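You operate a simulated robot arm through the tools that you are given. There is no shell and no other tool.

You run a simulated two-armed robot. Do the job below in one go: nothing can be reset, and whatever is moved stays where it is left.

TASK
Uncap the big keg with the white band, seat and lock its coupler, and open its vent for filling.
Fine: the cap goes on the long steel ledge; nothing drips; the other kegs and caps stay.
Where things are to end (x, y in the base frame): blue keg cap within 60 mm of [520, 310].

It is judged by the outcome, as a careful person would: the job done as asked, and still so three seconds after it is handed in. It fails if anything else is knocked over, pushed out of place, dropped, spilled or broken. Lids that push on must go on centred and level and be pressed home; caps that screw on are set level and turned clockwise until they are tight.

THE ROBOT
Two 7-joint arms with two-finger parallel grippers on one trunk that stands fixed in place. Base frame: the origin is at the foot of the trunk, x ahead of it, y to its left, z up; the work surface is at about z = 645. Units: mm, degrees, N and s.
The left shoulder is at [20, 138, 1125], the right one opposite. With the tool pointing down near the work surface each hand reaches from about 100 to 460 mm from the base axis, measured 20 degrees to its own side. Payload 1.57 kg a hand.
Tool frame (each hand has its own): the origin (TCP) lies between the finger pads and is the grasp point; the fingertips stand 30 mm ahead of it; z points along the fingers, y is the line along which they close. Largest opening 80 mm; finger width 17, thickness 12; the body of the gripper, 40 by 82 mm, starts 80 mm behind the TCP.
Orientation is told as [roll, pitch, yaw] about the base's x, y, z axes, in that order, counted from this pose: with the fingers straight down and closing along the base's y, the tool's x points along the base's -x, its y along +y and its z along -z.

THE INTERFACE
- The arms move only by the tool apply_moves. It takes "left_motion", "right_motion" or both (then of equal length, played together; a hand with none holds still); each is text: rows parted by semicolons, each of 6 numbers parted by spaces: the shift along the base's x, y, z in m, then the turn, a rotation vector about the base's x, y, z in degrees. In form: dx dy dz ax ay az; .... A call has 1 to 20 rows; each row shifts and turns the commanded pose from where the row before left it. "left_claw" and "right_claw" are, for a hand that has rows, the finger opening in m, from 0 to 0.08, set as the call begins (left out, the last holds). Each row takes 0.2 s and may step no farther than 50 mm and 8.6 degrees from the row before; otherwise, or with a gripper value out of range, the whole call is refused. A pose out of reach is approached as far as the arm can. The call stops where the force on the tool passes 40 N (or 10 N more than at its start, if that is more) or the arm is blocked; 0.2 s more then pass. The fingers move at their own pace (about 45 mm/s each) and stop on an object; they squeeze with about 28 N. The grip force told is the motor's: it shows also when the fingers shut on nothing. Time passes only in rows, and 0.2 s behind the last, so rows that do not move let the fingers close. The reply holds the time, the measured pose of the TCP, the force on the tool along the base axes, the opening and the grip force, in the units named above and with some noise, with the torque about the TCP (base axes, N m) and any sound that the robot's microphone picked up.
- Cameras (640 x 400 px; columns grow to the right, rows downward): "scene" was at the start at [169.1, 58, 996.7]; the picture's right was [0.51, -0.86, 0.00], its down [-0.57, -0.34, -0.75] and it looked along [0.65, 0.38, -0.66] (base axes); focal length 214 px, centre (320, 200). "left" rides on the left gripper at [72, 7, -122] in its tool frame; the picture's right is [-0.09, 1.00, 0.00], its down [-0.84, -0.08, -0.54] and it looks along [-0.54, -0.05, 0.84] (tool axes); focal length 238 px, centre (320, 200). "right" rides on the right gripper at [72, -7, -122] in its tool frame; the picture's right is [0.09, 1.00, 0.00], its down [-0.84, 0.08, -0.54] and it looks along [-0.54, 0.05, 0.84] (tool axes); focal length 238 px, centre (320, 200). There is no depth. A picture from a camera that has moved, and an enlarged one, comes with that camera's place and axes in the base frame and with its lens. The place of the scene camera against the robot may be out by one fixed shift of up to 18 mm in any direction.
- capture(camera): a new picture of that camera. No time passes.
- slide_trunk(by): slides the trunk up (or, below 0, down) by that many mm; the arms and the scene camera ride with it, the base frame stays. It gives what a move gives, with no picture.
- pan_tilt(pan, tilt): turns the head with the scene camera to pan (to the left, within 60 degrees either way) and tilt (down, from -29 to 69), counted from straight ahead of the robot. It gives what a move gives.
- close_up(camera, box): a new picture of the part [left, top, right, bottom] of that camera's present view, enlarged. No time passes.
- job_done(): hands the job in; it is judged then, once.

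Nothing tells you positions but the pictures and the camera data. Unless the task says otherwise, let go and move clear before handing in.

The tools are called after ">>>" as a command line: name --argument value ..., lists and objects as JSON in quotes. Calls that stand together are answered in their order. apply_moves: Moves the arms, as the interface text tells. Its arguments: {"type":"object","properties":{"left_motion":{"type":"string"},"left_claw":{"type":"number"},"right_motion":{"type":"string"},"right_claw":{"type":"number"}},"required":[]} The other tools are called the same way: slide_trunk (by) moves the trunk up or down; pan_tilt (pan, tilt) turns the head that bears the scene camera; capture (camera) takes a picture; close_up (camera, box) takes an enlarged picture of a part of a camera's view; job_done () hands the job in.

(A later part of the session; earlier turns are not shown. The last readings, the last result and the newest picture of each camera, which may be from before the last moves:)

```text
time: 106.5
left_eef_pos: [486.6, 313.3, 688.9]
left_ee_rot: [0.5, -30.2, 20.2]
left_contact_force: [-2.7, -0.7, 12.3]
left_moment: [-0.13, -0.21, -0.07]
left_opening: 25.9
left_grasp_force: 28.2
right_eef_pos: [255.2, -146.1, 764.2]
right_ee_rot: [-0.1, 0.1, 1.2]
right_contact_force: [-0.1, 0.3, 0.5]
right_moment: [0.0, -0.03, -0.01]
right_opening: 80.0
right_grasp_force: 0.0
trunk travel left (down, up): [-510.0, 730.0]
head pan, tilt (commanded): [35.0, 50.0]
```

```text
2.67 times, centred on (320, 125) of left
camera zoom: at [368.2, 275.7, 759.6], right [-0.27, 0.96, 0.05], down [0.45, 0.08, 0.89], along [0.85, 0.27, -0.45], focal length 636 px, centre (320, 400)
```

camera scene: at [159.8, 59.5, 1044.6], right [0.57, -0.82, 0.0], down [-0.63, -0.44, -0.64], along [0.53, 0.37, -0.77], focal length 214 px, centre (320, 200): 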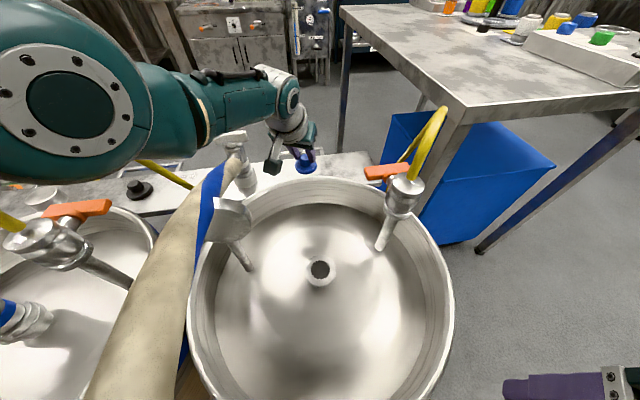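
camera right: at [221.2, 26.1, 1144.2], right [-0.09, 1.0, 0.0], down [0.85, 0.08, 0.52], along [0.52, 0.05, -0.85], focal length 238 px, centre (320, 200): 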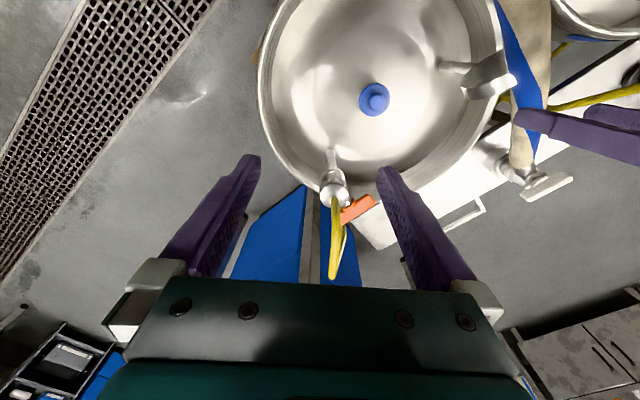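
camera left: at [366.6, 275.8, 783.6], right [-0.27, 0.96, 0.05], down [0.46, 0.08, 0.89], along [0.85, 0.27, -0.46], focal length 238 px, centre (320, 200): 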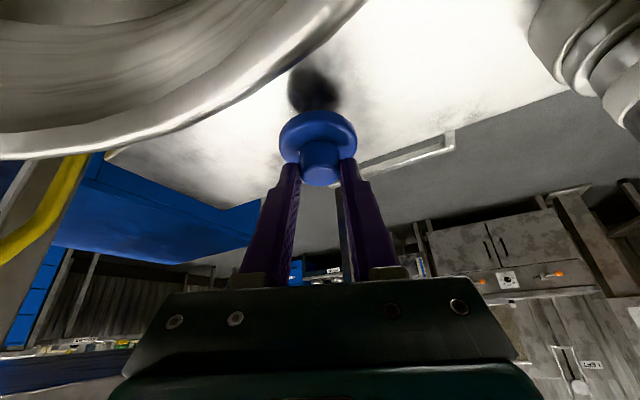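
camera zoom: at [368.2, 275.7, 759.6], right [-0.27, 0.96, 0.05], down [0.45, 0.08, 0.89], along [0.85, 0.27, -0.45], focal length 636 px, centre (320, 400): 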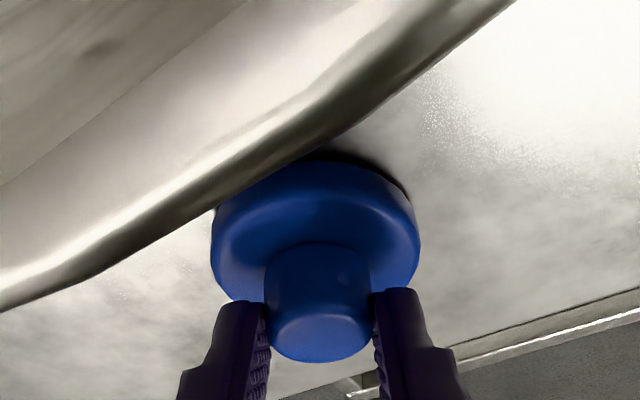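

Touchdown on the ledge (12 N). I'll release and withdraw along the tool axis.

>>> apply_moves --left_motion "0 0 0.0005 0 0 0;0 0 0 0 0 0;0 0 0 0 0 0;0 0 0 0 0 0" --left_claw 0.05

>>> apply_moves --left_motion "-0.0047 -0.0017 0.0087 0 0 0;-0.0094 -0.0034 0.0173 0 0 0;-0.0141 -0.0051 0.026 0 0 0;-0.014 -0.005 0.026 0 0 0"

>>> capture --camera "left"

>>> close_up --camera "scene" --box '[200, 80, 400, 220]'

```text
time: 107.5
left_eef_pos: [485.4, 313.0, 689.8]
left_ee_rot: [0.5, -29.9, 20.1]
left_contact_force: [-0.9, 0.7, 0.0]
left_moment: [0.01, 0.0, 0.0]
left_opening: 50.0
left_grasp_force: 0.1
right_eef_pos: [254.2, -146.4, 763.6]
right_ee_rot: [-0.1, 0.1, 1.1]
right_contact_force: [-0.4, 0.1, 0.7]
right_moment: [0.0, 0.03, 0.0]
right_opening: 80.1
right_grasp_force: 0.0
trunk travel left (down, up): [-510.0, 730.0]
head pan, tilt (commanded): [35.0, 50.0]
```

```text
time: 108.5
left_eef_pos: [440.9, 298.6, 765.8]
left_ee_rot: [0.6, -30.0, 20.1]
left_contact_force: [-1.3, -0.2, 0.0]
left_moment: [0.02, -0.03, 0.02]
left_opening: 50.1
left_grasp_force: 0.0
right_eef_pos: [254.6, -147.1, 764.7]
right_ee_rot: [-0.1, 0.1, 1.2]
right_contact_force: [-0.1, -0.5, 0.2]
right_moment: [0.01, -0.01, 0.0]
right_opening: 79.8
right_grasp_force: 0.0
trunk travel left (down, up): [-510.0, 730.0]
head pan, tilt (commanded): [35.0, 50.0]
```

```text
taken
camera left: at [324.1, 261.1, 835.5], right [-0.27, 0.96, 0.05], down [0.46, 0.08, 0.89], along [0.85, 0.27, -0.46], focal length 238 px, centre (320, 200)
```

left: 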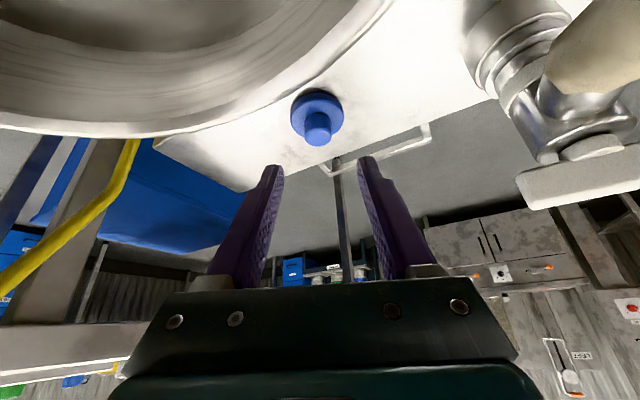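

```text
2.86 times, centred on (300, 150) of scene
camera zoom: at [159.6, 59.5, 994.5], right [0.57, -0.82, 0.0], down [-0.63, -0.44, -0.64], along [0.53, 0.37, -0.77], focal length 613 px, centre (377, 343)
```

zoom: 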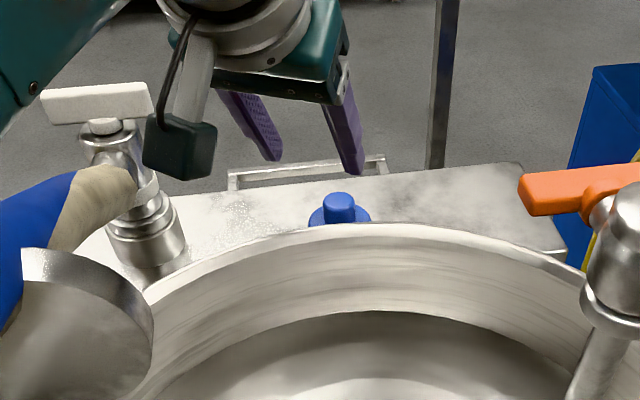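

The cap rests level on the ledge at about (485–495, 315), within the allowed circle. Now I'll look at the open neck and the coupler.

>>> pan_tilt --pan 30 --tilt 55

>>> capture --camera "scene"

>>> close_up --camera "left" --box '[440, 0, 640, 220]'

```text
time: 109.1
left_eef_pos: [443.2, 298.0, 765.1]
left_ee_rot: [0.7, -30.0, 20.2]
left_contact_force: [0.1, 0.4, 0.0]
left_moment: [0.01, 0.03, -0.01]
left_opening: 50.1
left_grasp_force: 0.0
right_eef_pos: [253.7, -146.4, 764.0]
right_ee_rot: [-0.1, 0.1, 1.1]
right_contact_force: [0.4, 0.7, 0.3]
right_moment: [-0.01, 0.02, -0.02]
right_opening: 79.9
right_grasp_force: 0.1
trunk travel left (down, up): [-510.0, 730.0]
head pan, tilt (commanded): [30.0, 55.0]
```

```text
taken
camera scene: at [159.1, 51.5, 988.1], right [0.5, -0.87, 0.0], down [-0.71, -0.41, -0.57], along [0.5, 0.29, -0.82], focal length 214 px, centre (320, 200)
```

scene: 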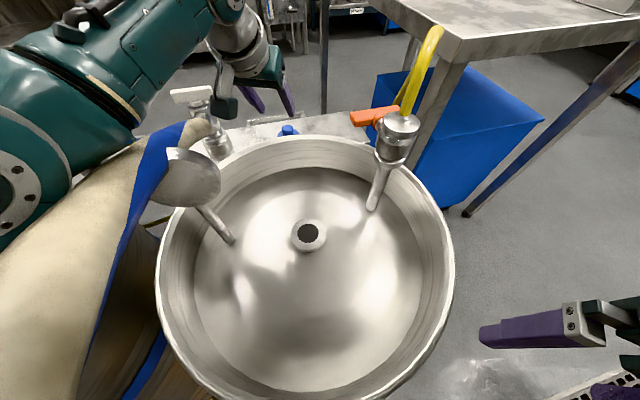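

```text
1.82 times, centred on (540, 110) of left
camera zoom: at [324.7, 261.1, 835.2], right [-0.27, 0.96, 0.05], down [0.46, 0.08, 0.89], along [0.85, 0.27, -0.46], focal length 433 px, centre (-80, 364)
```

zoom: 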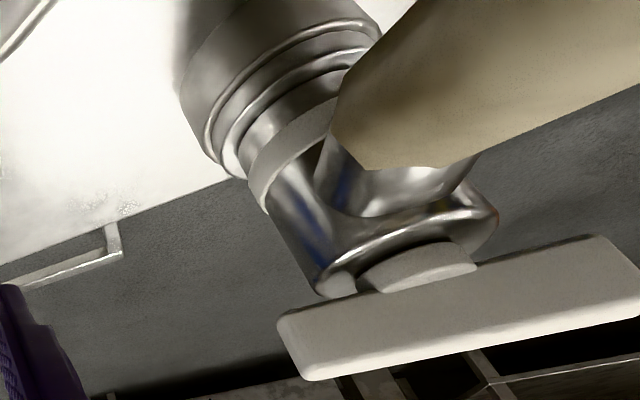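

The neck is open. Next is the coupler: I'll grip its T-handle end to end (bar ≈72 mm, pointing along the ledge), hand yawed 49° with a slight outward tilt. First I'll rise and re-orient the hand.

>>> apply_moves --left_motion "0 0 0.02 0 0 0;0 0 0.02 0 0 5.8;0 0.005 0.02 0 0 5.8;0 0.01 0.02 0 0 5.8;-0.005 0.01 0.02 0 0 5.8;-0.005 0.01 0.01 0 0 5.8;-0.005 0.01 0 -4.5 3.9 0;-0.005 0.01 0 -4.5 3.9 0;-0.005 0.01 0 -4.5 3.9 0" --left_claw 0.08

>>> capture --camera "left"

```text
time: 111.1
left_eef_pos: [416.6, 362.5, 876.4]
left_ee_rot: [0.6, -12.0, 49.2]
left_contact_force: [-0.4, 0.0, -0.8]
left_moment: [0.0, -0.01, 0.04]
left_opening: 80.2
left_grasp_force: 0.1
right_eef_pos: [254.2, -148.2, 763.4]
right_ee_rot: [-0.1, 0.1, 1.1]
right_contact_force: [0.3, -0.2, 0.6]
right_moment: [0.01, 0.02, -0.03]
right_opening: 80.3
right_grasp_force: 0.1
trunk travel left (down, up): [-510.0, 730.0]
head pan, tilt (commanded): [30.0, 55.0]
```

```text
taken
camera left: at [350.4, 294.0, 981.8], right [-0.69, 0.72, 0.03], down [0.52, 0.48, 0.7], along [0.49, 0.5, -0.71], focal length 238 px, centre (320, 200)
```

left: 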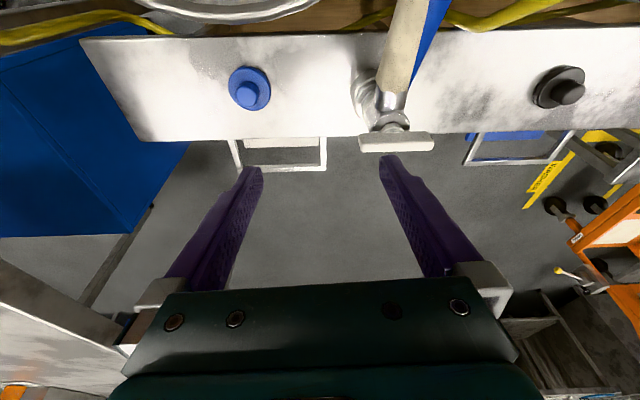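

Great view: the ledge, cap and coupler handle line up horizontally in the picture. I'll zoom for measurements.

>>> close_up --camera "left" --box '[340, 60, 460, 170]'

>>> close_up --camera "left" --box '[80, 20, 320, 180]'

```text
3.64 times, centred on (400, 115) of left
camera zoom: at [350.4, 294.0, 981.8], right [-0.69, 0.72, 0.03], down [0.52, 0.48, 0.7], along [0.49, 0.5, -0.71], focal length 867 px, centre (29, 509)
```

zoom: 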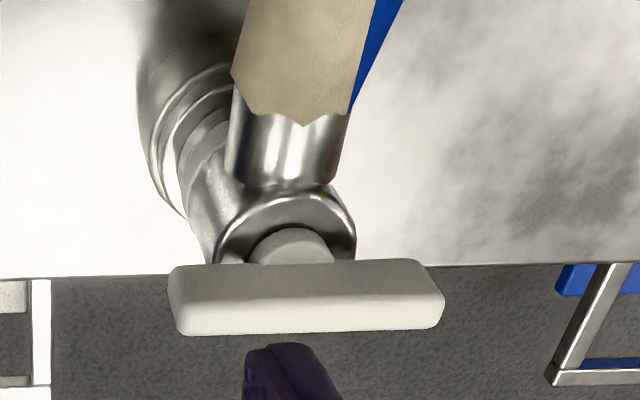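

```text
2.50 times, centred on (200, 100) of left
camera zoom: at [350.4, 294.0, 981.8], right [-0.69, 0.72, 0.03], down [0.52, 0.48, 0.7], along [0.49, 0.5, -0.71], focal length 596 px, centre (620, 450)
```

zoom: 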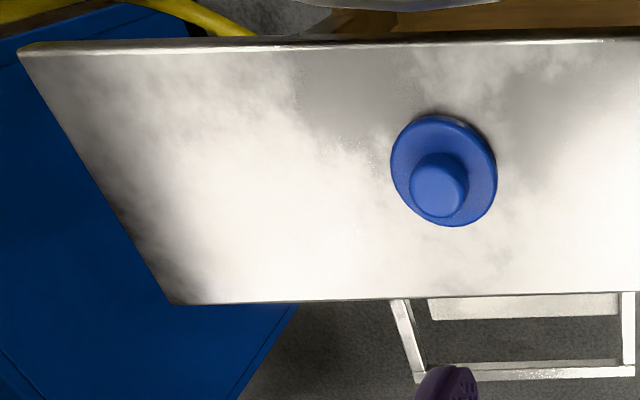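

Cap is at (489, 314) on the ledge's middle. Handle bar centre ≈(384, 443, 770), length ≈73 mm. I'll move above it.

>>> apply_moves --left_motion "-0.01 0.018 0 0 0 0;-0.01 0.018 0 0 0 0;-0.011 0.017 -0.01 0 0 0;-0.011 0.017 -0.013 0 0 0;0 0 -0.015 0 0 0"

>>> capture --camera "left"

>>> capture --camera "scene"

```text
time: 112.3
left_eef_pos: [374.3, 434.5, 837.8]
left_ee_rot: [0.6, -12.1, 49.0]
left_contact_force: [-0.2, 0.9, 0.1]
left_moment: [0.0, -0.04, -0.02]
left_opening: 80.0
left_grasp_force: 0.0
right_eef_pos: [255.4, -146.8, 764.5]
right_ee_rot: [-0.3, 0.1, 1.1]
right_contact_force: [-0.2, 0.4, 0.5]
right_moment: [-0.01, 0.0, 0.05]
right_opening: 79.9
right_grasp_force: 0.0
trunk travel left (down, up): [-510.0, 730.0]
head pan, tilt (commanded): [30.0, 55.0]
```

```text
taken
camera left: at [307.5, 364.9, 942.5], right [-0.7, 0.72, 0.03], down [0.52, 0.48, 0.7], along [0.49, 0.51, -0.71], focal length 238 px, centre (320, 200)
```

left: 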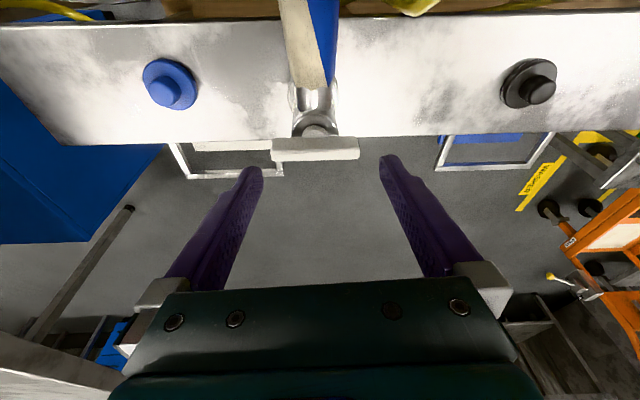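

```text
taken
camera scene: at [159.0, 51.3, 988.1], right [0.5, -0.87, 0.0], down [-0.71, -0.41, -0.57], along [0.5, 0.29, -0.82], focal length 214 px, centre (320, 200)
```

scene: 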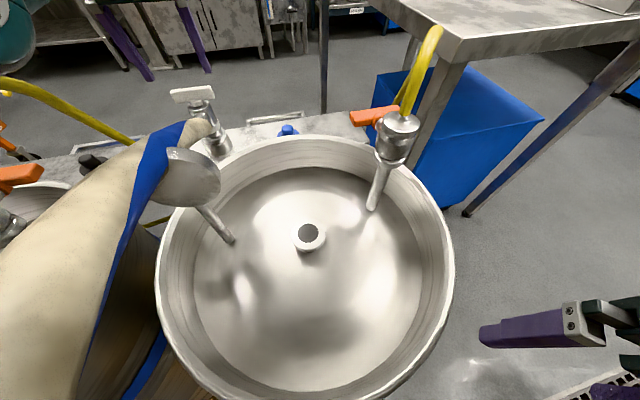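

>>> close_up --camera "left" --box '[260, 80, 380, 170]'

```text
4.44 times, centred on (320, 125) of left
camera zoom: at [307.5, 364.9, 942.5], right [-0.7, 0.72, 0.03], down [0.52, 0.48, 0.7], along [0.49, 0.51, -0.71], focal length 1059 px, centre (320, 533)
```

zoom: 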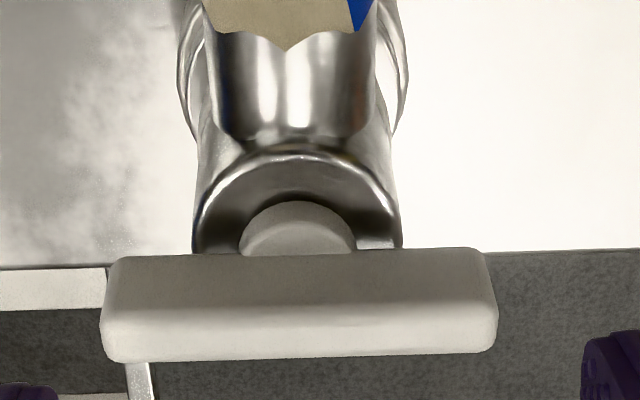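

The bar's centre is about (386.6, 444.3, 770), turned ~3° from my closing axis, offset 3 mm. I'll correct and recheck before descending.

>>> apply_moves --left_motion "0.003 -0.001 -0.001 0 0 -2.8;0 0 0 0 0 0"

>>> apply_moves --left_motion "0.0034 0.0039 -0.0245 0 0 0;0 0 0 0 0 0"

>>> close_up --camera "left" --box '[220, 90, 420, 220]'

```text
time: 112.9
left_eef_pos: [377.9, 432.9, 836.7]
left_ee_rot: [0.7, -12.2, 46.2]
left_contact_force: [-0.1, 0.5, 0.2]
left_moment: [0.0, 0.01, -0.03]
left_opening: 79.8
left_grasp_force: 0.0
right_eef_pos: [255.8, -146.9, 764.7]
right_ee_rot: [-0.2, 0.1, 1.2]
right_contact_force: [0.6, -0.4, 0.8]
right_moment: [0.04, 0.01, 0.01]
right_opening: 79.9
right_grasp_force: 0.1
trunk travel left (down, up): [-510.0, 730.0]
head pan, tilt (commanded): [30.0, 55.0]
```

```text
time: 113.5
left_eef_pos: [380.6, 436.9, 812.7]
left_ee_rot: [0.6, -12.0, 46.3]
left_contact_force: [-0.6, 0.5, 0.0]
left_moment: [0.0, -0.01, -0.02]
left_opening: 80.0
left_grasp_force: 0.1
right_eef_pos: [254.4, -147.7, 764.8]
right_ee_rot: [-0.2, 0.1, 1.2]
right_contact_force: [0.2, 1.2, 1.0]
right_moment: [0.01, 0.0, -0.05]
right_opening: 79.9
right_grasp_force: 0.1
trunk travel left (down, up): [-510.0, 730.0]
head pan, tilt (commanded): [30.0, 55.0]
```

```text
3.08 times, centred on (320, 155) of left
camera zoom: at [310.5, 370.9, 917.0], right [-0.66, 0.75, 0.03], down [0.55, 0.45, 0.71], along [0.52, 0.48, -0.71], focal length 733 px, centre (320, 338)
```

zoom: 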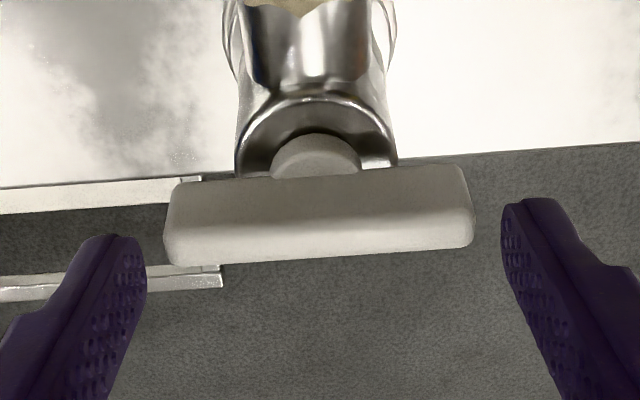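

Nearly aligned; another −2° yaw and a sub-millimetre shift, then a slow descent with the tips passing the bar ends.

>>> apply_moves --left_motion "0.0007 -0.0006 0 0 0 -2;0.0008 0.0007 -0.005 0 0 0;0.0008 0.0007 -0.005 0 0 0;0 0 0 0 0 0"

>>> close_up --camera "left" --box '[220, 90, 420, 220]'

```text
time: 114.5
left_eef_pos: [383.0, 436.8, 802.3]
left_ee_rot: [0.6, -12.1, 44.4]
left_contact_force: [-0.2, -0.3, -0.2]
left_moment: [0.0, 0.0, -0.04]
left_opening: 80.1
left_grasp_force: 0.0
right_eef_pos: [253.4, -147.8, 763.5]
right_ee_rot: [-0.2, 0.1, 1.1]
right_contact_force: [0.1, -0.3, -0.4]
right_moment: [-0.04, 0.02, 0.01]
right_opening: 80.0
right_grasp_force: 0.0
trunk travel left (down, up): [-510.0, 730.0]
head pan, tilt (commanded): [30.0, 55.0]
```

```text
3.08 times, centred on (320, 155) of left
camera zoom: at [310.6, 373.2, 907.4], right [-0.63, 0.77, 0.03], down [0.56, 0.43, 0.7], along [0.53, 0.46, -0.71], focal length 733 px, centre (320, 338)
```

zoom: 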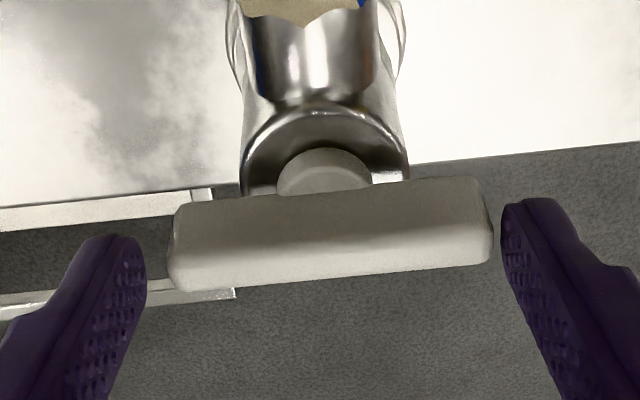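

Angle matches now. Lateral centring is off by ~1.3 mm; correcting, then descending further.

>>> apply_moves --left_motion "-0.0009 0.0009 0 0 0 0;0.0006 0.0006 -0.004 0 0 0;0.0006 0.0006 -0.004 0 0 0;0 0 0 0 0 0"

>>> close_up --camera "left" --box '[220, 90, 420, 220]'

```text
time: 115.5
left_eef_pos: [384.1, 439.1, 794.1]
left_ee_rot: [0.6, -12.1, 44.3]
left_contact_force: [-0.4, -0.2, -0.5]
left_moment: [0.02, -0.02, 0.02]
left_opening: 80.0
left_grasp_force: 0.2
right_eef_pos: [256.2, -146.8, 764.5]
right_ee_rot: [-0.1, 0.0, 1.1]
right_contact_force: [-0.5, -0.2, 0.3]
right_moment: [0.03, -0.03, 0.01]
right_opening: 79.8
right_grasp_force: 0.1
trunk travel left (down, up): [-510.0, 730.0]
head pan, tilt (commanded): [30.0, 55.0]
```

```text
3.08 times, centred on (320, 155) of left
camera zoom: at [311.3, 375.4, 900.3], right [-0.63, 0.77, 0.03], down [0.56, 0.43, 0.7], along [0.53, 0.46, -0.71], focal length 733 px, centre (320, 338)
```

zoom: 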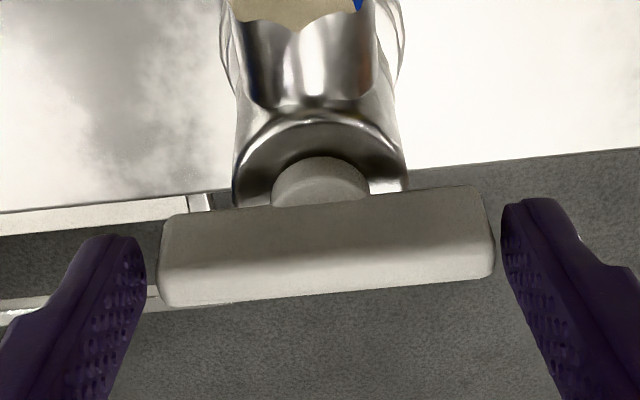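

>>> apply_moves --left_motion "-0.0004 0.0004 0 0 0 0;0.0006 0.0006 -0.004 0 0 0;0.0006 0.0006 -0.004 0 0 0;0 0 0 0 0 0"

>>> close_up --camera "left" --box '[220, 90, 420, 220]'

```text
time: 116.5
left_eef_pos: [386.0, 441.6, 786.4]
left_ee_rot: [0.6, -12.1, 44.4]
left_contact_force: [-0.7, 0.5, 0.6]
left_moment: [-0.02, -0.03, 0.0]
left_opening: 79.9
left_grasp_force: 0.0
right_eef_pos: [255.7, -147.5, 764.3]
right_ee_rot: [-0.3, 0.1, 1.1]
right_contact_force: [-0.4, 0.5, 0.1]
right_moment: [-0.02, -0.01, 0.01]
right_opening: 79.7
right_grasp_force: 0.1
trunk travel left (down, up): [-510.0, 730.0]
head pan, tilt (commanded): [30.0, 55.0]
```

```text
3.08 times, centred on (320, 155) of left
camera zoom: at [312.7, 377.1, 891.9], right [-0.63, 0.77, 0.03], down [0.56, 0.43, 0.71], along [0.53, 0.46, -0.71], focal length 733 px, centre (320, 338)
```

zoom: 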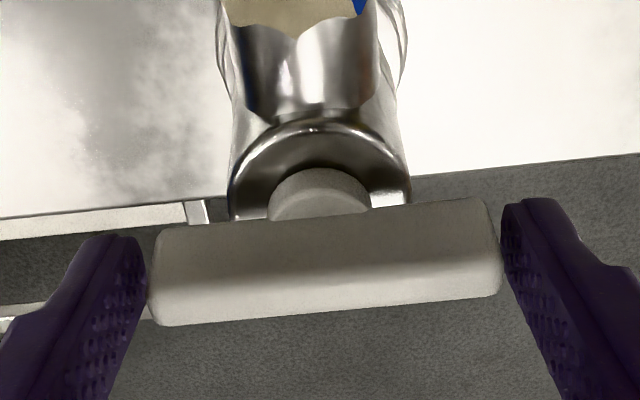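

The bar is between the pads. A few more millimetres down, then close.

>>> apply_moves --left_motion "0.0004 0.0004 -0.003 0 0 0;0.0004 0.0004 -0.003 0 0 0;0 0 0 0 0 0"

>>> apply_moves --left_motion "0 0 0 0 0 0;0 0 0 0 0 0;0 0 0 0 0 0;0 0 0 0 0 0" --left_claw 0.05

>>> close_up --camera "left" --box '[200, 70, 440, 230]'

```text
time: 117.3
left_eef_pos: [385.9, 440.9, 781.3]
left_ee_rot: [0.6, -12.1, 44.4]
left_contact_force: [-0.3, 0.5, 0.7]
left_moment: [0.04, 0.05, -0.03]
left_opening: 79.9
left_grasp_force: 0.1
right_eef_pos: [254.7, -147.5, 764.1]
right_ee_rot: [-0.2, 0.1, 1.1]
right_contact_force: [-0.1, 0.2, -0.8]
right_moment: [-0.02, -0.01, 0.01]
right_opening: 80.1
right_grasp_force: 0.0
trunk travel left (down, up): [-510.0, 730.0]
head pan, tilt (commanded): [30.0, 55.0]
```

```text
time: 118.3
left_eef_pos: [386.0, 441.2, 780.7]
left_ee_rot: [0.6, -12.1, 44.3]
left_contact_force: [-0.9, 1.4, -0.2]
left_moment: [-0.05, -0.11, -0.01]
left_opening: 71.6
left_grasp_force: 27.7
right_eef_pos: [255.7, -146.4, 763.7]
right_ee_rot: [-0.2, 0.1, 1.1]
right_contact_force: [0.5, -0.1, 0.5]
right_moment: [0.03, 0.04, -0.03]
right_opening: 80.1
right_grasp_force: 0.0
trunk travel left (down, up): [-510.0, 730.0]
head pan, tilt (commanded): [30.0, 55.0]
```

```text
2.50 times, centred on (320, 150) of left
camera zoom: at [312.9, 378.2, 886.1], right [-0.63, 0.77, 0.03], down [0.56, 0.43, 0.7], along [0.53, 0.46, -0.71], focal length 596 px, centre (320, 325)
```

zoom: 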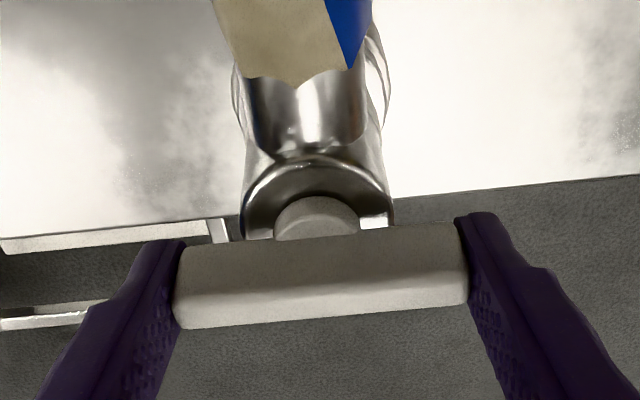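

The handle is firmly held (71.6 mm). Now a gentle test lift.

>>> apply_moves --left_motion "0 0 0.002 0 0 0;0 0 0.002 0 0 0;0 0 0.002 0 0 0;0 0 0 0 0 0" --left_claw 0.0

>>> close_up --camera "left" --box '[200, 70, 440, 230]'

```text
time: 119.3
left_eef_pos: [385.1, 440.4, 785.9]
left_ee_rot: [0.6, -12.0, 44.4]
left_contact_force: [-0.2, -0.7, -10.2]
left_moment: [0.01, 0.04, 0.01]
left_opening: 71.6
left_grasp_force: 28.1
right_eef_pos: [253.7, -148.3, 763.7]
right_ee_rot: [-0.3, 0.2, 1.1]
right_contact_force: [-0.1, -0.5, 0.1]
right_moment: [0.0, -0.02, -0.05]
right_opening: 80.0
right_grasp_force: 0.1
trunk travel left (down, up): [-510.0, 730.0]
head pan, tilt (commanded): [30.0, 55.0]
```

```text
2.50 times, centred on (320, 150) of left
camera zoom: at [312.2, 376.7, 891.2], right [-0.63, 0.77, 0.03], down [0.56, 0.43, 0.7], along [0.53, 0.46, -0.71], focal length 596 px, centre (320, 325)
```

zoom: 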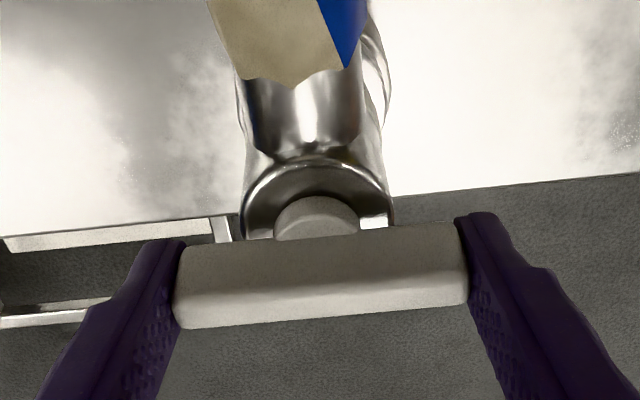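

The coupler lifts freely (≈10 N weight). I'll raise it straight up with the trunk, keeping it upright.

>>> slide_trunk --by 40

>>> capture --camera "left"

>>> capture --camera "scene"

```text
time: 120.2
left_eef_pos: [385.6, 440.0, 826.2]
left_ee_rot: [0.5, -12.1, 44.4]
left_contact_force: [-0.1, 0.0, -9.8]
left_moment: [0.0, 0.0, -0.02]
left_opening: 71.6
left_grasp_force: 28.3
right_eef_pos: [254.0, -147.5, 804.3]
right_ee_rot: [-0.3, 0.2, 1.1]
right_contact_force: [0.9, 0.5, 0.3]
right_moment: [-0.01, -0.01, 0.0]
right_opening: 80.3
right_grasp_force: 0.1
trunk travel left (down, up): [-550.0, 690.0]
head pan, tilt (commanded): [30.0, 55.0]
```

```text
taken
camera left: at [312.1, 376.7, 931.2], right [-0.63, 0.77, 0.03], down [0.56, 0.43, 0.7], along [0.53, 0.46, -0.71], focal length 238 px, centre (320, 200)
```

left: 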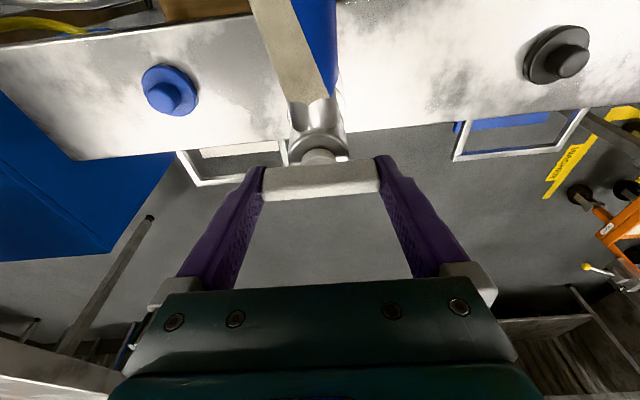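

```text
taken
camera scene: at [158.3, 50.6, 1027.9], right [0.5, -0.87, 0.0], down [-0.71, -0.41, -0.57], along [0.5, 0.29, -0.82], focal length 214 px, centre (320, 200)
```

scene: 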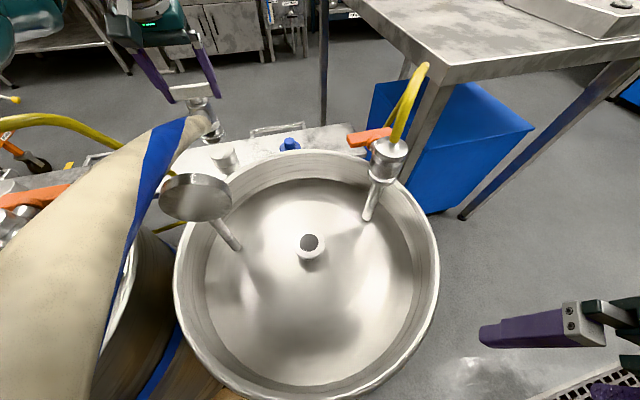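

The coupler is off its stub and hangs straight, force equals its weight. Continue raising.

>>> slide_trunk --by 100

>>> capture --camera "scene"

>>> close_up --camera "left" --box '[200, 70, 440, 230]'

```text
time: 121.5
left_eef_pos: [385.8, 440.8, 925.8]
left_ee_rot: [0.6, -12.0, 44.4]
left_contact_force: [0.1, -0.3, -11.2]
left_moment: [0.03, 0.02, -0.03]
left_opening: 71.4
left_grasp_force: 28.3
right_eef_pos: [254.2, -148.0, 904.3]
right_ee_rot: [-0.2, 0.2, 1.2]
right_contact_force: [0.7, -0.5, 0.1]
right_moment: [0.0, 0.01, 0.0]
right_opening: 79.8
right_grasp_force: 0.1
trunk travel left (down, up): [-650.0, 590.0]
head pan, tilt (commanded): [30.0, 55.0]
```

```text
taken
camera scene: at [158.4, 50.7, 1127.8], right [0.5, -0.87, 0.0], down [-0.71, -0.41, -0.57], along [0.5, 0.29, -0.82], focal length 214 px, centre (320, 200)
```

scene: 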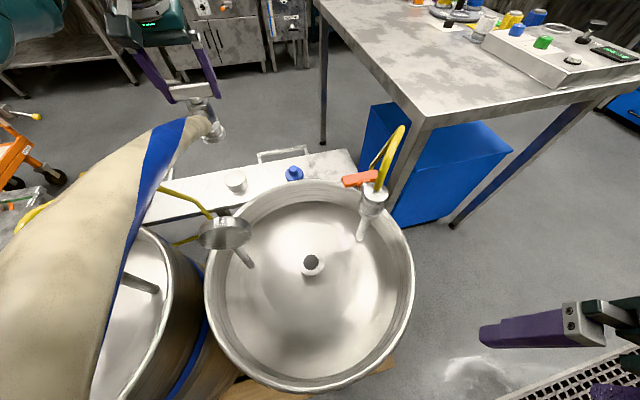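

```text
2.50 times, centred on (320, 150) of left
camera zoom: at [312.2, 376.8, 1031.1], right [-0.63, 0.77, 0.03], down [0.56, 0.43, 0.7], along [0.53, 0.46, -0.71], focal length 596 px, centre (320, 325)
```

zoom: 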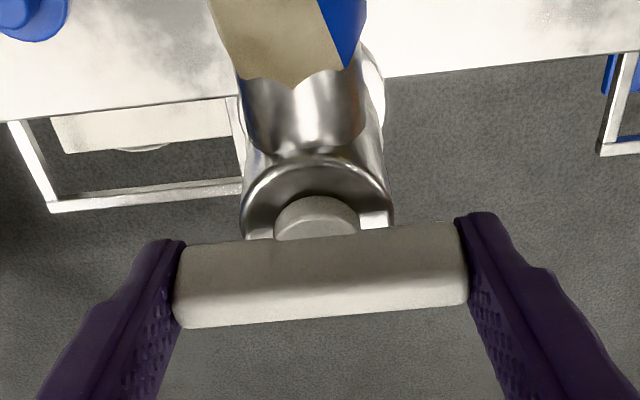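

Coupler hangs upright. Now carry it over the rim toward the neck, swinging around the gauge.

>>> apply_moves --left_motion "-0.001 -0.02 0 0 0 0;-0.001 -0.02 0 0 0 0;-0.001 -0.02 0 0 0 0;-0.001 -0.02 0 0 0 0;-0.001 -0.02 0 0 0 0;-0.001 -0.02 0 0 0 0"

>>> capture --camera "scene"

```text
time: 122.9
left_eef_pos: [380.4, 319.0, 926.4]
left_ee_rot: [0.7, -12.1, 44.3]
left_contact_force: [-0.3, 0.2, -9.7]
left_moment: [-0.02, 0.04, 0.0]
left_opening: 71.5
left_grasp_force: 28.3
right_eef_pos: [254.7, -147.1, 904.2]
right_ee_rot: [-0.3, 0.2, 1.1]
right_contact_force: [-0.1, -0.8, 0.1]
right_moment: [0.0, -0.03, 0.02]
right_opening: 79.9
right_grasp_force: 0.0
trunk travel left (down, up): [-650.0, 590.0]
head pan, tilt (commanded): [30.0, 55.0]
```

```text
taken
camera scene: at [158.5, 50.8, 1127.9], right [0.5, -0.87, 0.0], down [-0.71, -0.41, -0.57], along [0.5, 0.29, -0.82], focal length 214 px, centre (320, 200)
```

scene: 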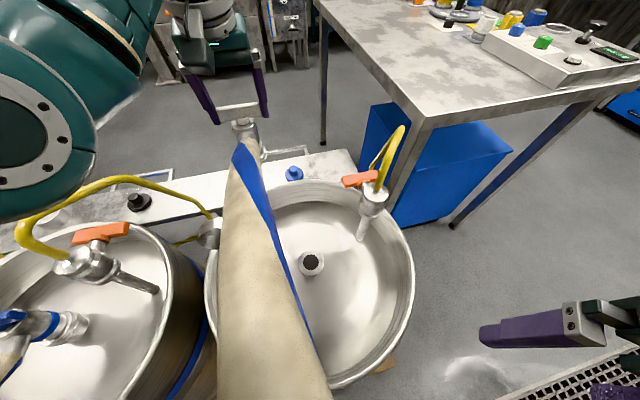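

>>> apply_moves --left_motion "-0.008 -0.02 0 0 0 0;-0.008 -0.02 0 0 0 0;-0.008 -0.02 0 0 0 0;-0.008 -0.02 0 0 0 0;-0.01 -0.018 0 0 0 0;-0.01 -0.018 0 0 0 0"

>>> capture --camera "scene"

>>> capture --camera "left"

>>> capture --camera "right"

```text
time: 124.3
left_eef_pos: [326.9, 204.7, 926.7]
left_ee_rot: [0.6, -12.0, 44.4]
left_contact_force: [-0.1, -0.4, -10.1]
left_moment: [0.03, 0.01, -0.02]
left_opening: 71.7
left_grasp_force: 28.2
right_eef_pos: [253.6, -147.5, 904.3]
right_ee_rot: [-0.2, 0.2, 1.1]
right_contact_force: [0.3, 0.6, 0.1]
right_moment: [0.02, 0.02, -0.04]
right_opening: 79.8
right_grasp_force: 0.1
trunk travel left (down, up): [-650.0, 590.0]
head pan, tilt (commanded): [30.0, 55.0]
```

```text
taken
camera scene: at [158.5, 51.0, 1127.9], right [0.5, -0.87, 0.0], down [-0.71, -0.41, -0.57], along [0.5, 0.29, -0.82], focal length 214 px, centre (320, 200)
```

scene: 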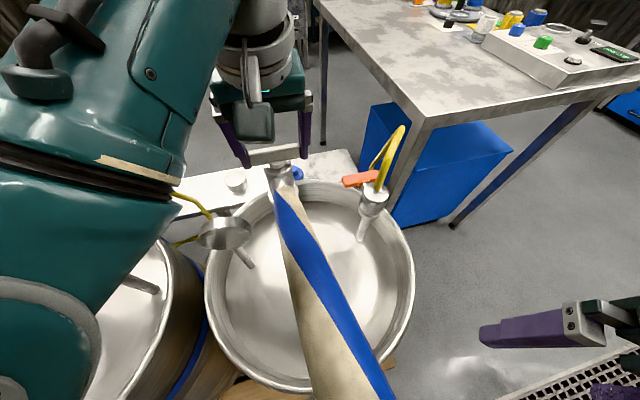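

```text
taken
camera left: at [254.3, 141.0, 1031.4], right [-0.63, 0.77, 0.03], down [0.56, 0.43, 0.7], along [0.53, 0.46, -0.71], focal length 238 px, centre (320, 200)
```

left: 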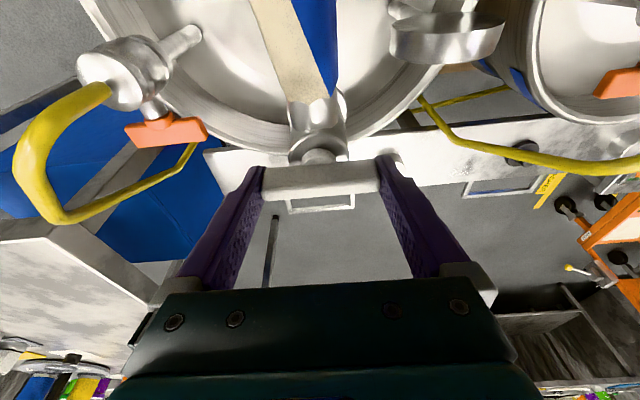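

```text
taken
camera right: at [182.1, -154.5, 1025.0], right [-0.11, 0.99, 0.0], down [0.84, 0.1, 0.54], along [0.54, 0.06, -0.84], focal length 238 px, centre (320, 200)
```

right: 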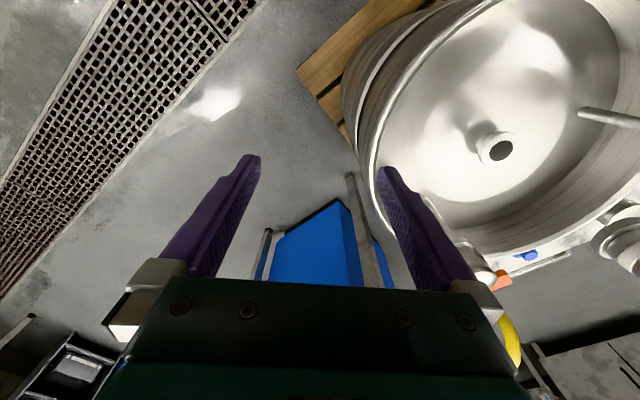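

The carry goes smoothly. Moving over the neck now.

>>> apply_moves --left_motion "-0.0094 -0.016 0 0 0 0;-0.0094 -0.016 0 0 0 0;-0.0094 -0.016 0 0 0 0;-0.0094 -0.016 0 0 0 0;-0.0093 -0.0155 0 0 0 0;0 0 0 0 0 0"

>>> capture --camera "right"

>>> capture --camera "left"

>>> capture --camera "scene"

```text
time: 125.9
left_eef_pos: [283.1, 173.0, 923.4]
left_ee_rot: [6.2, -17.6, 43.2]
left_contact_force: [-1.0, 0.6, -10.7]
left_moment: [-0.12, 0.01, -0.03]
left_opening: 71.5
left_grasp_force: 27.9
right_eef_pos: [255.5, -147.1, 904.0]
right_ee_rot: [-0.2, 0.1, 1.1]
right_contact_force: [-0.1, 0.0, -0.2]
right_moment: [0.02, 0.01, -0.01]
right_opening: 80.0
right_grasp_force: 0.1
trunk travel left (down, up): [-650.0, 590.0]
head pan, tilt (commanded): [30.0, 55.0]
stopped in row 6 (left hand): the arm was blocked; the commanded pose is now the measured one
```

```text
taken
camera right: at [182.3, -154.1, 1024.9], right [-0.11, 0.99, 0.0], down [0.84, 0.1, 0.54], along [0.54, 0.06, -0.84], focal length 238 px, centre (320, 200)
```

right: 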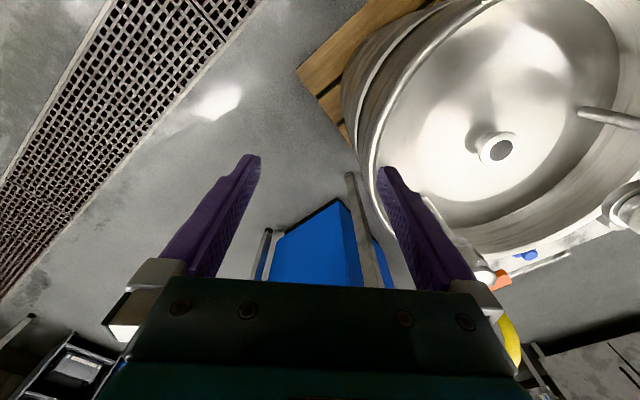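

```text
taken
camera left: at [209.7, 96.7, 1017.8], right [-0.64, 0.76, 0.13], down [0.56, 0.34, 0.76], along [0.53, 0.56, -0.64], focal length 238 px, centre (320, 200)
```

left: 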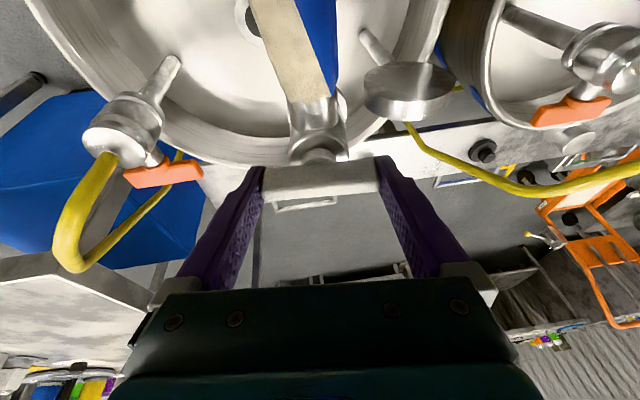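

```text
taken
camera scene: at [158.6, 51.4, 1127.9], right [0.5, -0.87, 0.0], down [-0.71, -0.41, -0.57], along [0.5, 0.29, -0.82], focal length 214 px, centre (320, 200)
```

scene: 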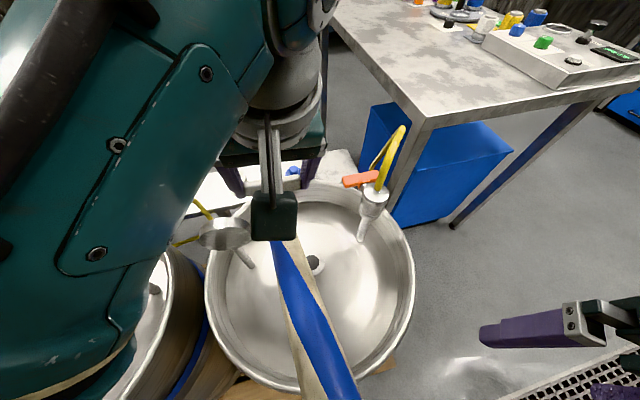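

The arm hit its folding limit here and the coupler tilted by a few degrees. I'll back out a little, level it, then raise the trunk so the arm hangs lower relative to the shoulder.

>>> apply_moves --left_motion "0.012 0.01 0 -2.6 0.2 -0.2;0.012 0.01 0 -2.6 0.2 -0.2;0.012 0.01 0 -2.5 0.1 -0.1;0.006 0.005 0 0 0 0"

```text
time: 126.9
left_eef_pos: [324.1, 204.5, 923.7]
left_ee_rot: [0.0, -11.3, 44.2]
left_contact_force: [-0.3, -0.5, -10.1]
left_moment: [0.01, 0.01, 0.01]
left_opening: 71.8
left_grasp_force: 28.0
right_eef_pos: [253.1, -146.4, 904.1]
right_ee_rot: [-0.1, 0.1, 1.1]
right_contact_force: [-0.4, -1.0, 0.3]
right_moment: [-0.02, 0.01, -0.03]
right_opening: 79.8
right_grasp_force: 0.1
trunk travel left (down, up): [-650.0, 590.0]
head pan, tilt (commanded): [30.0, 55.0]
```

>>> slide_trunk --by 100

>>> apply_moves --left_motion "0 0 -0.02 0 0 0;0 0 -0.02 0 0 0;0 0 -0.02 0 0 0;0 0 -0.02 0 0 0;0 0 -0.02 0 0 0;0 0 0 0 0 0"

>>> capture --camera "scene"

```text
time: 128.2
left_eef_pos: [322.8, 204.4, 1022.8]
left_ee_rot: [0.3, -11.3, 44.2]
left_contact_force: [0.1, 0.5, -10.7]
left_moment: [0.02, 0.0, -0.01]
left_opening: 71.8
left_grasp_force: 27.9
right_eef_pos: [254.9, -147.8, 1004.3]
right_ee_rot: [-0.2, 0.2, 1.1]
right_contact_force: [-1.4, -1.0, -0.1]
right_moment: [0.01, 0.01, 0.0]
right_opening: 80.0
right_grasp_force: 0.1
trunk travel left (down, up): [-750.0, 490.0]
head pan, tilt (commanded): [30.0, 55.0]
```

```text
time: 129.6
left_eef_pos: [325.4, 203.0, 922.7]
left_ee_rot: [0.1, -11.5, 44.3]
left_contact_force: [0.7, 0.3, -10.7]
left_moment: [0.0, 0.04, 0.02]
left_opening: 71.7
left_grasp_force: 27.6
right_eef_pos: [253.7, -148.5, 1003.8]
right_ee_rot: [-0.2, 0.2, 1.2]
right_contact_force: [0.1, -0.5, 0.0]
right_moment: [0.02, 0.01, 0.02]
right_opening: 80.3
right_grasp_force: 0.0
trunk travel left (down, up): [-750.0, 490.0]
head pan, tilt (commanded): [30.0, 55.0]
```

```text
taken
camera scene: at [158.6, 51.1, 1227.9], right [0.5, -0.87, 0.0], down [-0.71, -0.41, -0.57], along [0.5, 0.29, -0.82], focal length 214 px, centre (320, 200)
```

scene: 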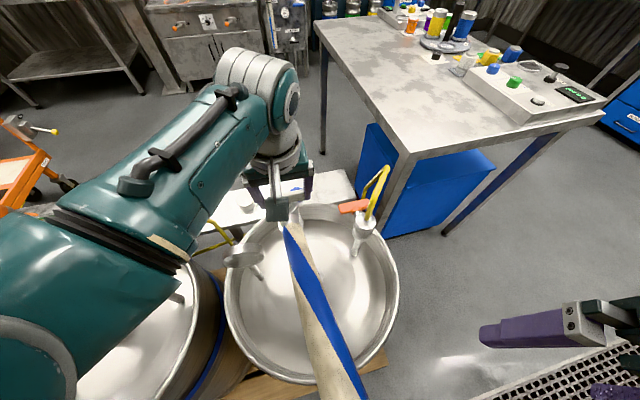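

Stable and level at T=+250. Moving in toward the neck slowly.

>>> apply_moves --left_motion "-0.0075 -0.013 0 0 0 0;-0.0075 -0.013 0 0 0 0;-0.0075 -0.013 0 0 0 0;0 0 0 0 0 0"

```text
time: 130.8
left_eef_pos: [304.6, 217.8, 924.5]
left_ee_rot: [4.4, -16.1, 43.9]
left_contact_force: [-0.9, 0.8, -10.0]
left_moment: [-0.09, 0.02, 0.01]
left_opening: 71.5
left_grasp_force: 27.6
right_eef_pos: [255.8, -146.8, 1003.3]
right_ee_rot: [-0.2, 0.1, 1.1]
right_contact_force: [0.5, 0.3, 1.1]
right_moment: [-0.02, 0.01, -0.03]
right_opening: 79.9
right_grasp_force: 0.0
trunk travel left (down, up): [-750.0, 490.0]
head pan, tilt (commanded): [30.0, 55.0]
stopped in row 4 (left hand): the arm was blocked; the commanded pose is now the measured one
```

The wrist-roll joint limits this yaw close in. Turning the coupler clockwise (which also suits the hose) should free it: I'll yaw to ~15° and re-level.

>>> apply_moves --left_motion "0.003 0 0 0 0 -4;0.003 0 0 0 0 -4;0 0 0 -1.9 0 -4;0 0 0 -1.9 0 -4;0 0 0 -1.9 0 -4;0 0 0 0 0 0"

```text
time: 132.2
left_eef_pos: [312.1, 211.0, 923.3]
left_ee_rot: [-1.3, -12.7, 25.2]
left_contact_force: [-0.2, -0.3, -9.8]
left_moment: [-0.02, 0.02, -0.01]
left_opening: 71.7
left_grasp_force: 28.2
right_eef_pos: [254.6, -148.4, 1004.1]
right_ee_rot: [-0.2, 0.1, 1.1]
right_contact_force: [0.3, -0.1, 0.2]
right_moment: [0.01, -0.02, 0.01]
right_opening: 79.9
right_grasp_force: 0.1
trunk travel left (down, up): [-750.0, 490.0]
head pan, tilt (commanded): [30.0, 55.0]
```

>>> apply_moves --left_motion "0 0 0 0.7 0.7 -4;0 0 0 0.7 0.7 -4;0 0 0 0 0 -2;0 0 0 0 0 0"

>>> apply_moves --left_motion "-0.006 -0.014 0 0 0 0;-0.006 -0.014 0 0 0 0;-0.006 -0.014 0 0 0 0;0 0 0 0 0 0"

```text
time: 133.2
left_eef_pos: [311.2, 211.4, 925.0]
left_ee_rot: [0.7, -11.9, 15.0]
left_contact_force: [-0.2, 0.0, -11.0]
left_moment: [-0.04, 0.04, -0.02]
left_opening: 71.7
left_grasp_force: 28.3
right_eef_pos: [254.2, -147.6, 1004.1]
right_ee_rot: [-0.1, 0.1, 1.1]
right_contact_force: [0.7, -0.8, -0.6]
right_moment: [-0.03, 0.0, 0.0]
right_opening: 79.8
right_grasp_force: 0.0
trunk travel left (down, up): [-750.0, 490.0]
head pan, tilt (commanded): [30.0, 55.0]
```

```text
time: 134.2
left_eef_pos: [294.1, 168.7, 924.7]
left_ee_rot: [0.6, -12.0, 15.0]
left_contact_force: [-0.1, -0.2, -10.5]
left_moment: [-0.02, 0.0, -0.02]
left_opening: 71.7
left_grasp_force: 28.5
right_eef_pos: [254.4, -147.5, 1003.5]
right_ee_rot: [-0.2, 0.0, 1.1]
right_contact_force: [0.7, 0.2, 0.8]
right_moment: [-0.03, 0.01, 0.0]
right_opening: 80.0
right_grasp_force: 0.1
trunk travel left (down, up): [-750.0, 490.0]
head pan, tilt (commanded): [30.0, 55.0]
```

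Exactly followed now. Moving over the neck axis.

>>> apply_moves --left_motion "-0.005 -0.014 0 0 0 0;-0.005 -0.014 0 0 0 0;-0.0053 -0.0142 0 0 0 0;0 0 0 0 0 0"

>>> capture --camera "right"

>>> capture --camera "scene"

>>> capture --camera "left"

```text
time: 135.2
left_eef_pos: [280.4, 148.1, 923.3]
left_ee_rot: [3.0, -13.1, 14.4]
left_contact_force: [-0.4, -1.2, -9.6]
left_moment: [-0.04, -0.02, 0.03]
left_opening: 71.7
left_grasp_force: 28.2
right_eef_pos: [253.5, -148.0, 1003.5]
right_ee_rot: [-0.2, 0.2, 1.1]
right_contact_force: [0.1, 0.6, 0.3]
right_moment: [0.0, 0.01, 0.01]
right_opening: 79.7
right_grasp_force: 0.1
trunk travel left (down, up): [-750.0, 490.0]
head pan, tilt (commanded): [30.0, 55.0]
```

```text
taken
camera right: at [182.4, -154.3, 1125.0], right [-0.11, 0.99, 0.0], down [0.84, 0.1, 0.54], along [0.54, 0.06, -0.84], focal length 238 px, centre (320, 200)
```

right: 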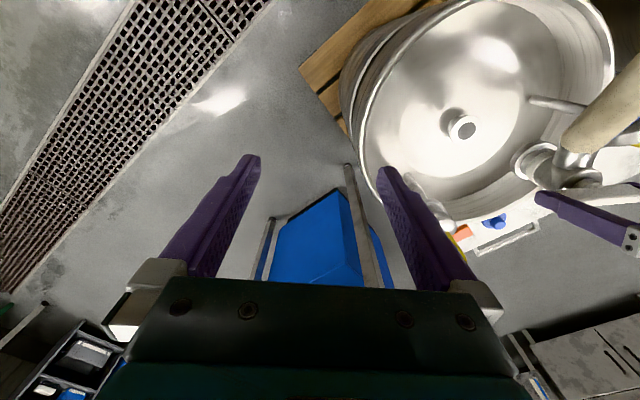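

```text
taken
camera scene: at [158.7, 51.2, 1227.9], right [0.5, -0.87, 0.0], down [-0.71, -0.41, -0.57], along [0.5, 0.29, -0.82], focal length 214 px, centre (320, 200)
```

scene: 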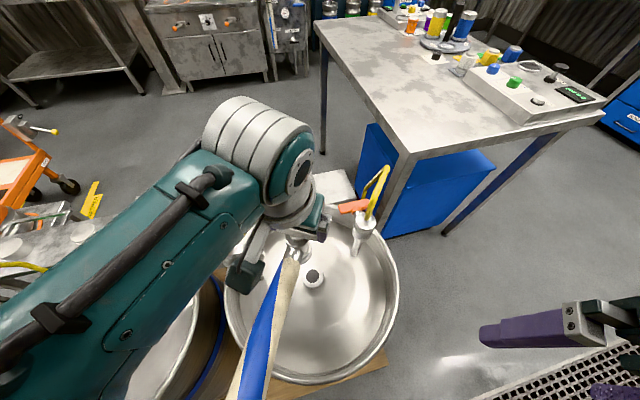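

```text
taken
camera left: at [186.2, 123.3, 1026.2], right [-0.17, 0.98, 0.07], down [0.7, 0.07, 0.71], along [0.69, 0.17, -0.7], focal length 238 px, centre (320, 200)
```

left: 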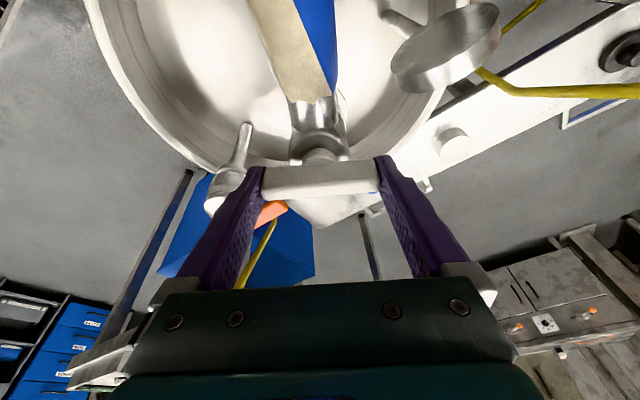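

Still a bit limited; a further clockwise yaw will free it.

>>> apply_moves --left_motion "0 0.003 0 0 0 -4;0 0 0 0 0 -4;0 0 0 0 0 -4;0 0 0 0 0 -4;0 0 0 0 0 -4;0 0 0 0 0 -4;0 0 0 0 0 0"

```text
time: 136.8
left_eef_pos: [278.6, 130.7, 923.9]
left_ee_rot: [0.4, -11.9, -9.3]
left_contact_force: [-0.1, 0.6, -11.0]
left_moment: [-0.01, -0.02, 0.0]
left_opening: 71.8
left_grasp_force: 27.9
right_eef_pos: [253.9, -146.9, 1003.7]
right_ee_rot: [-0.2, 0.1, 1.1]
right_contact_force: [-0.2, -0.1, -0.1]
right_moment: [0.01, -0.01, -0.01]
right_opening: 80.0
right_grasp_force: 0.0
trunk travel left (down, up): [-750.0, 490.0]
head pan, tilt (commanded): [30.0, 55.0]
```

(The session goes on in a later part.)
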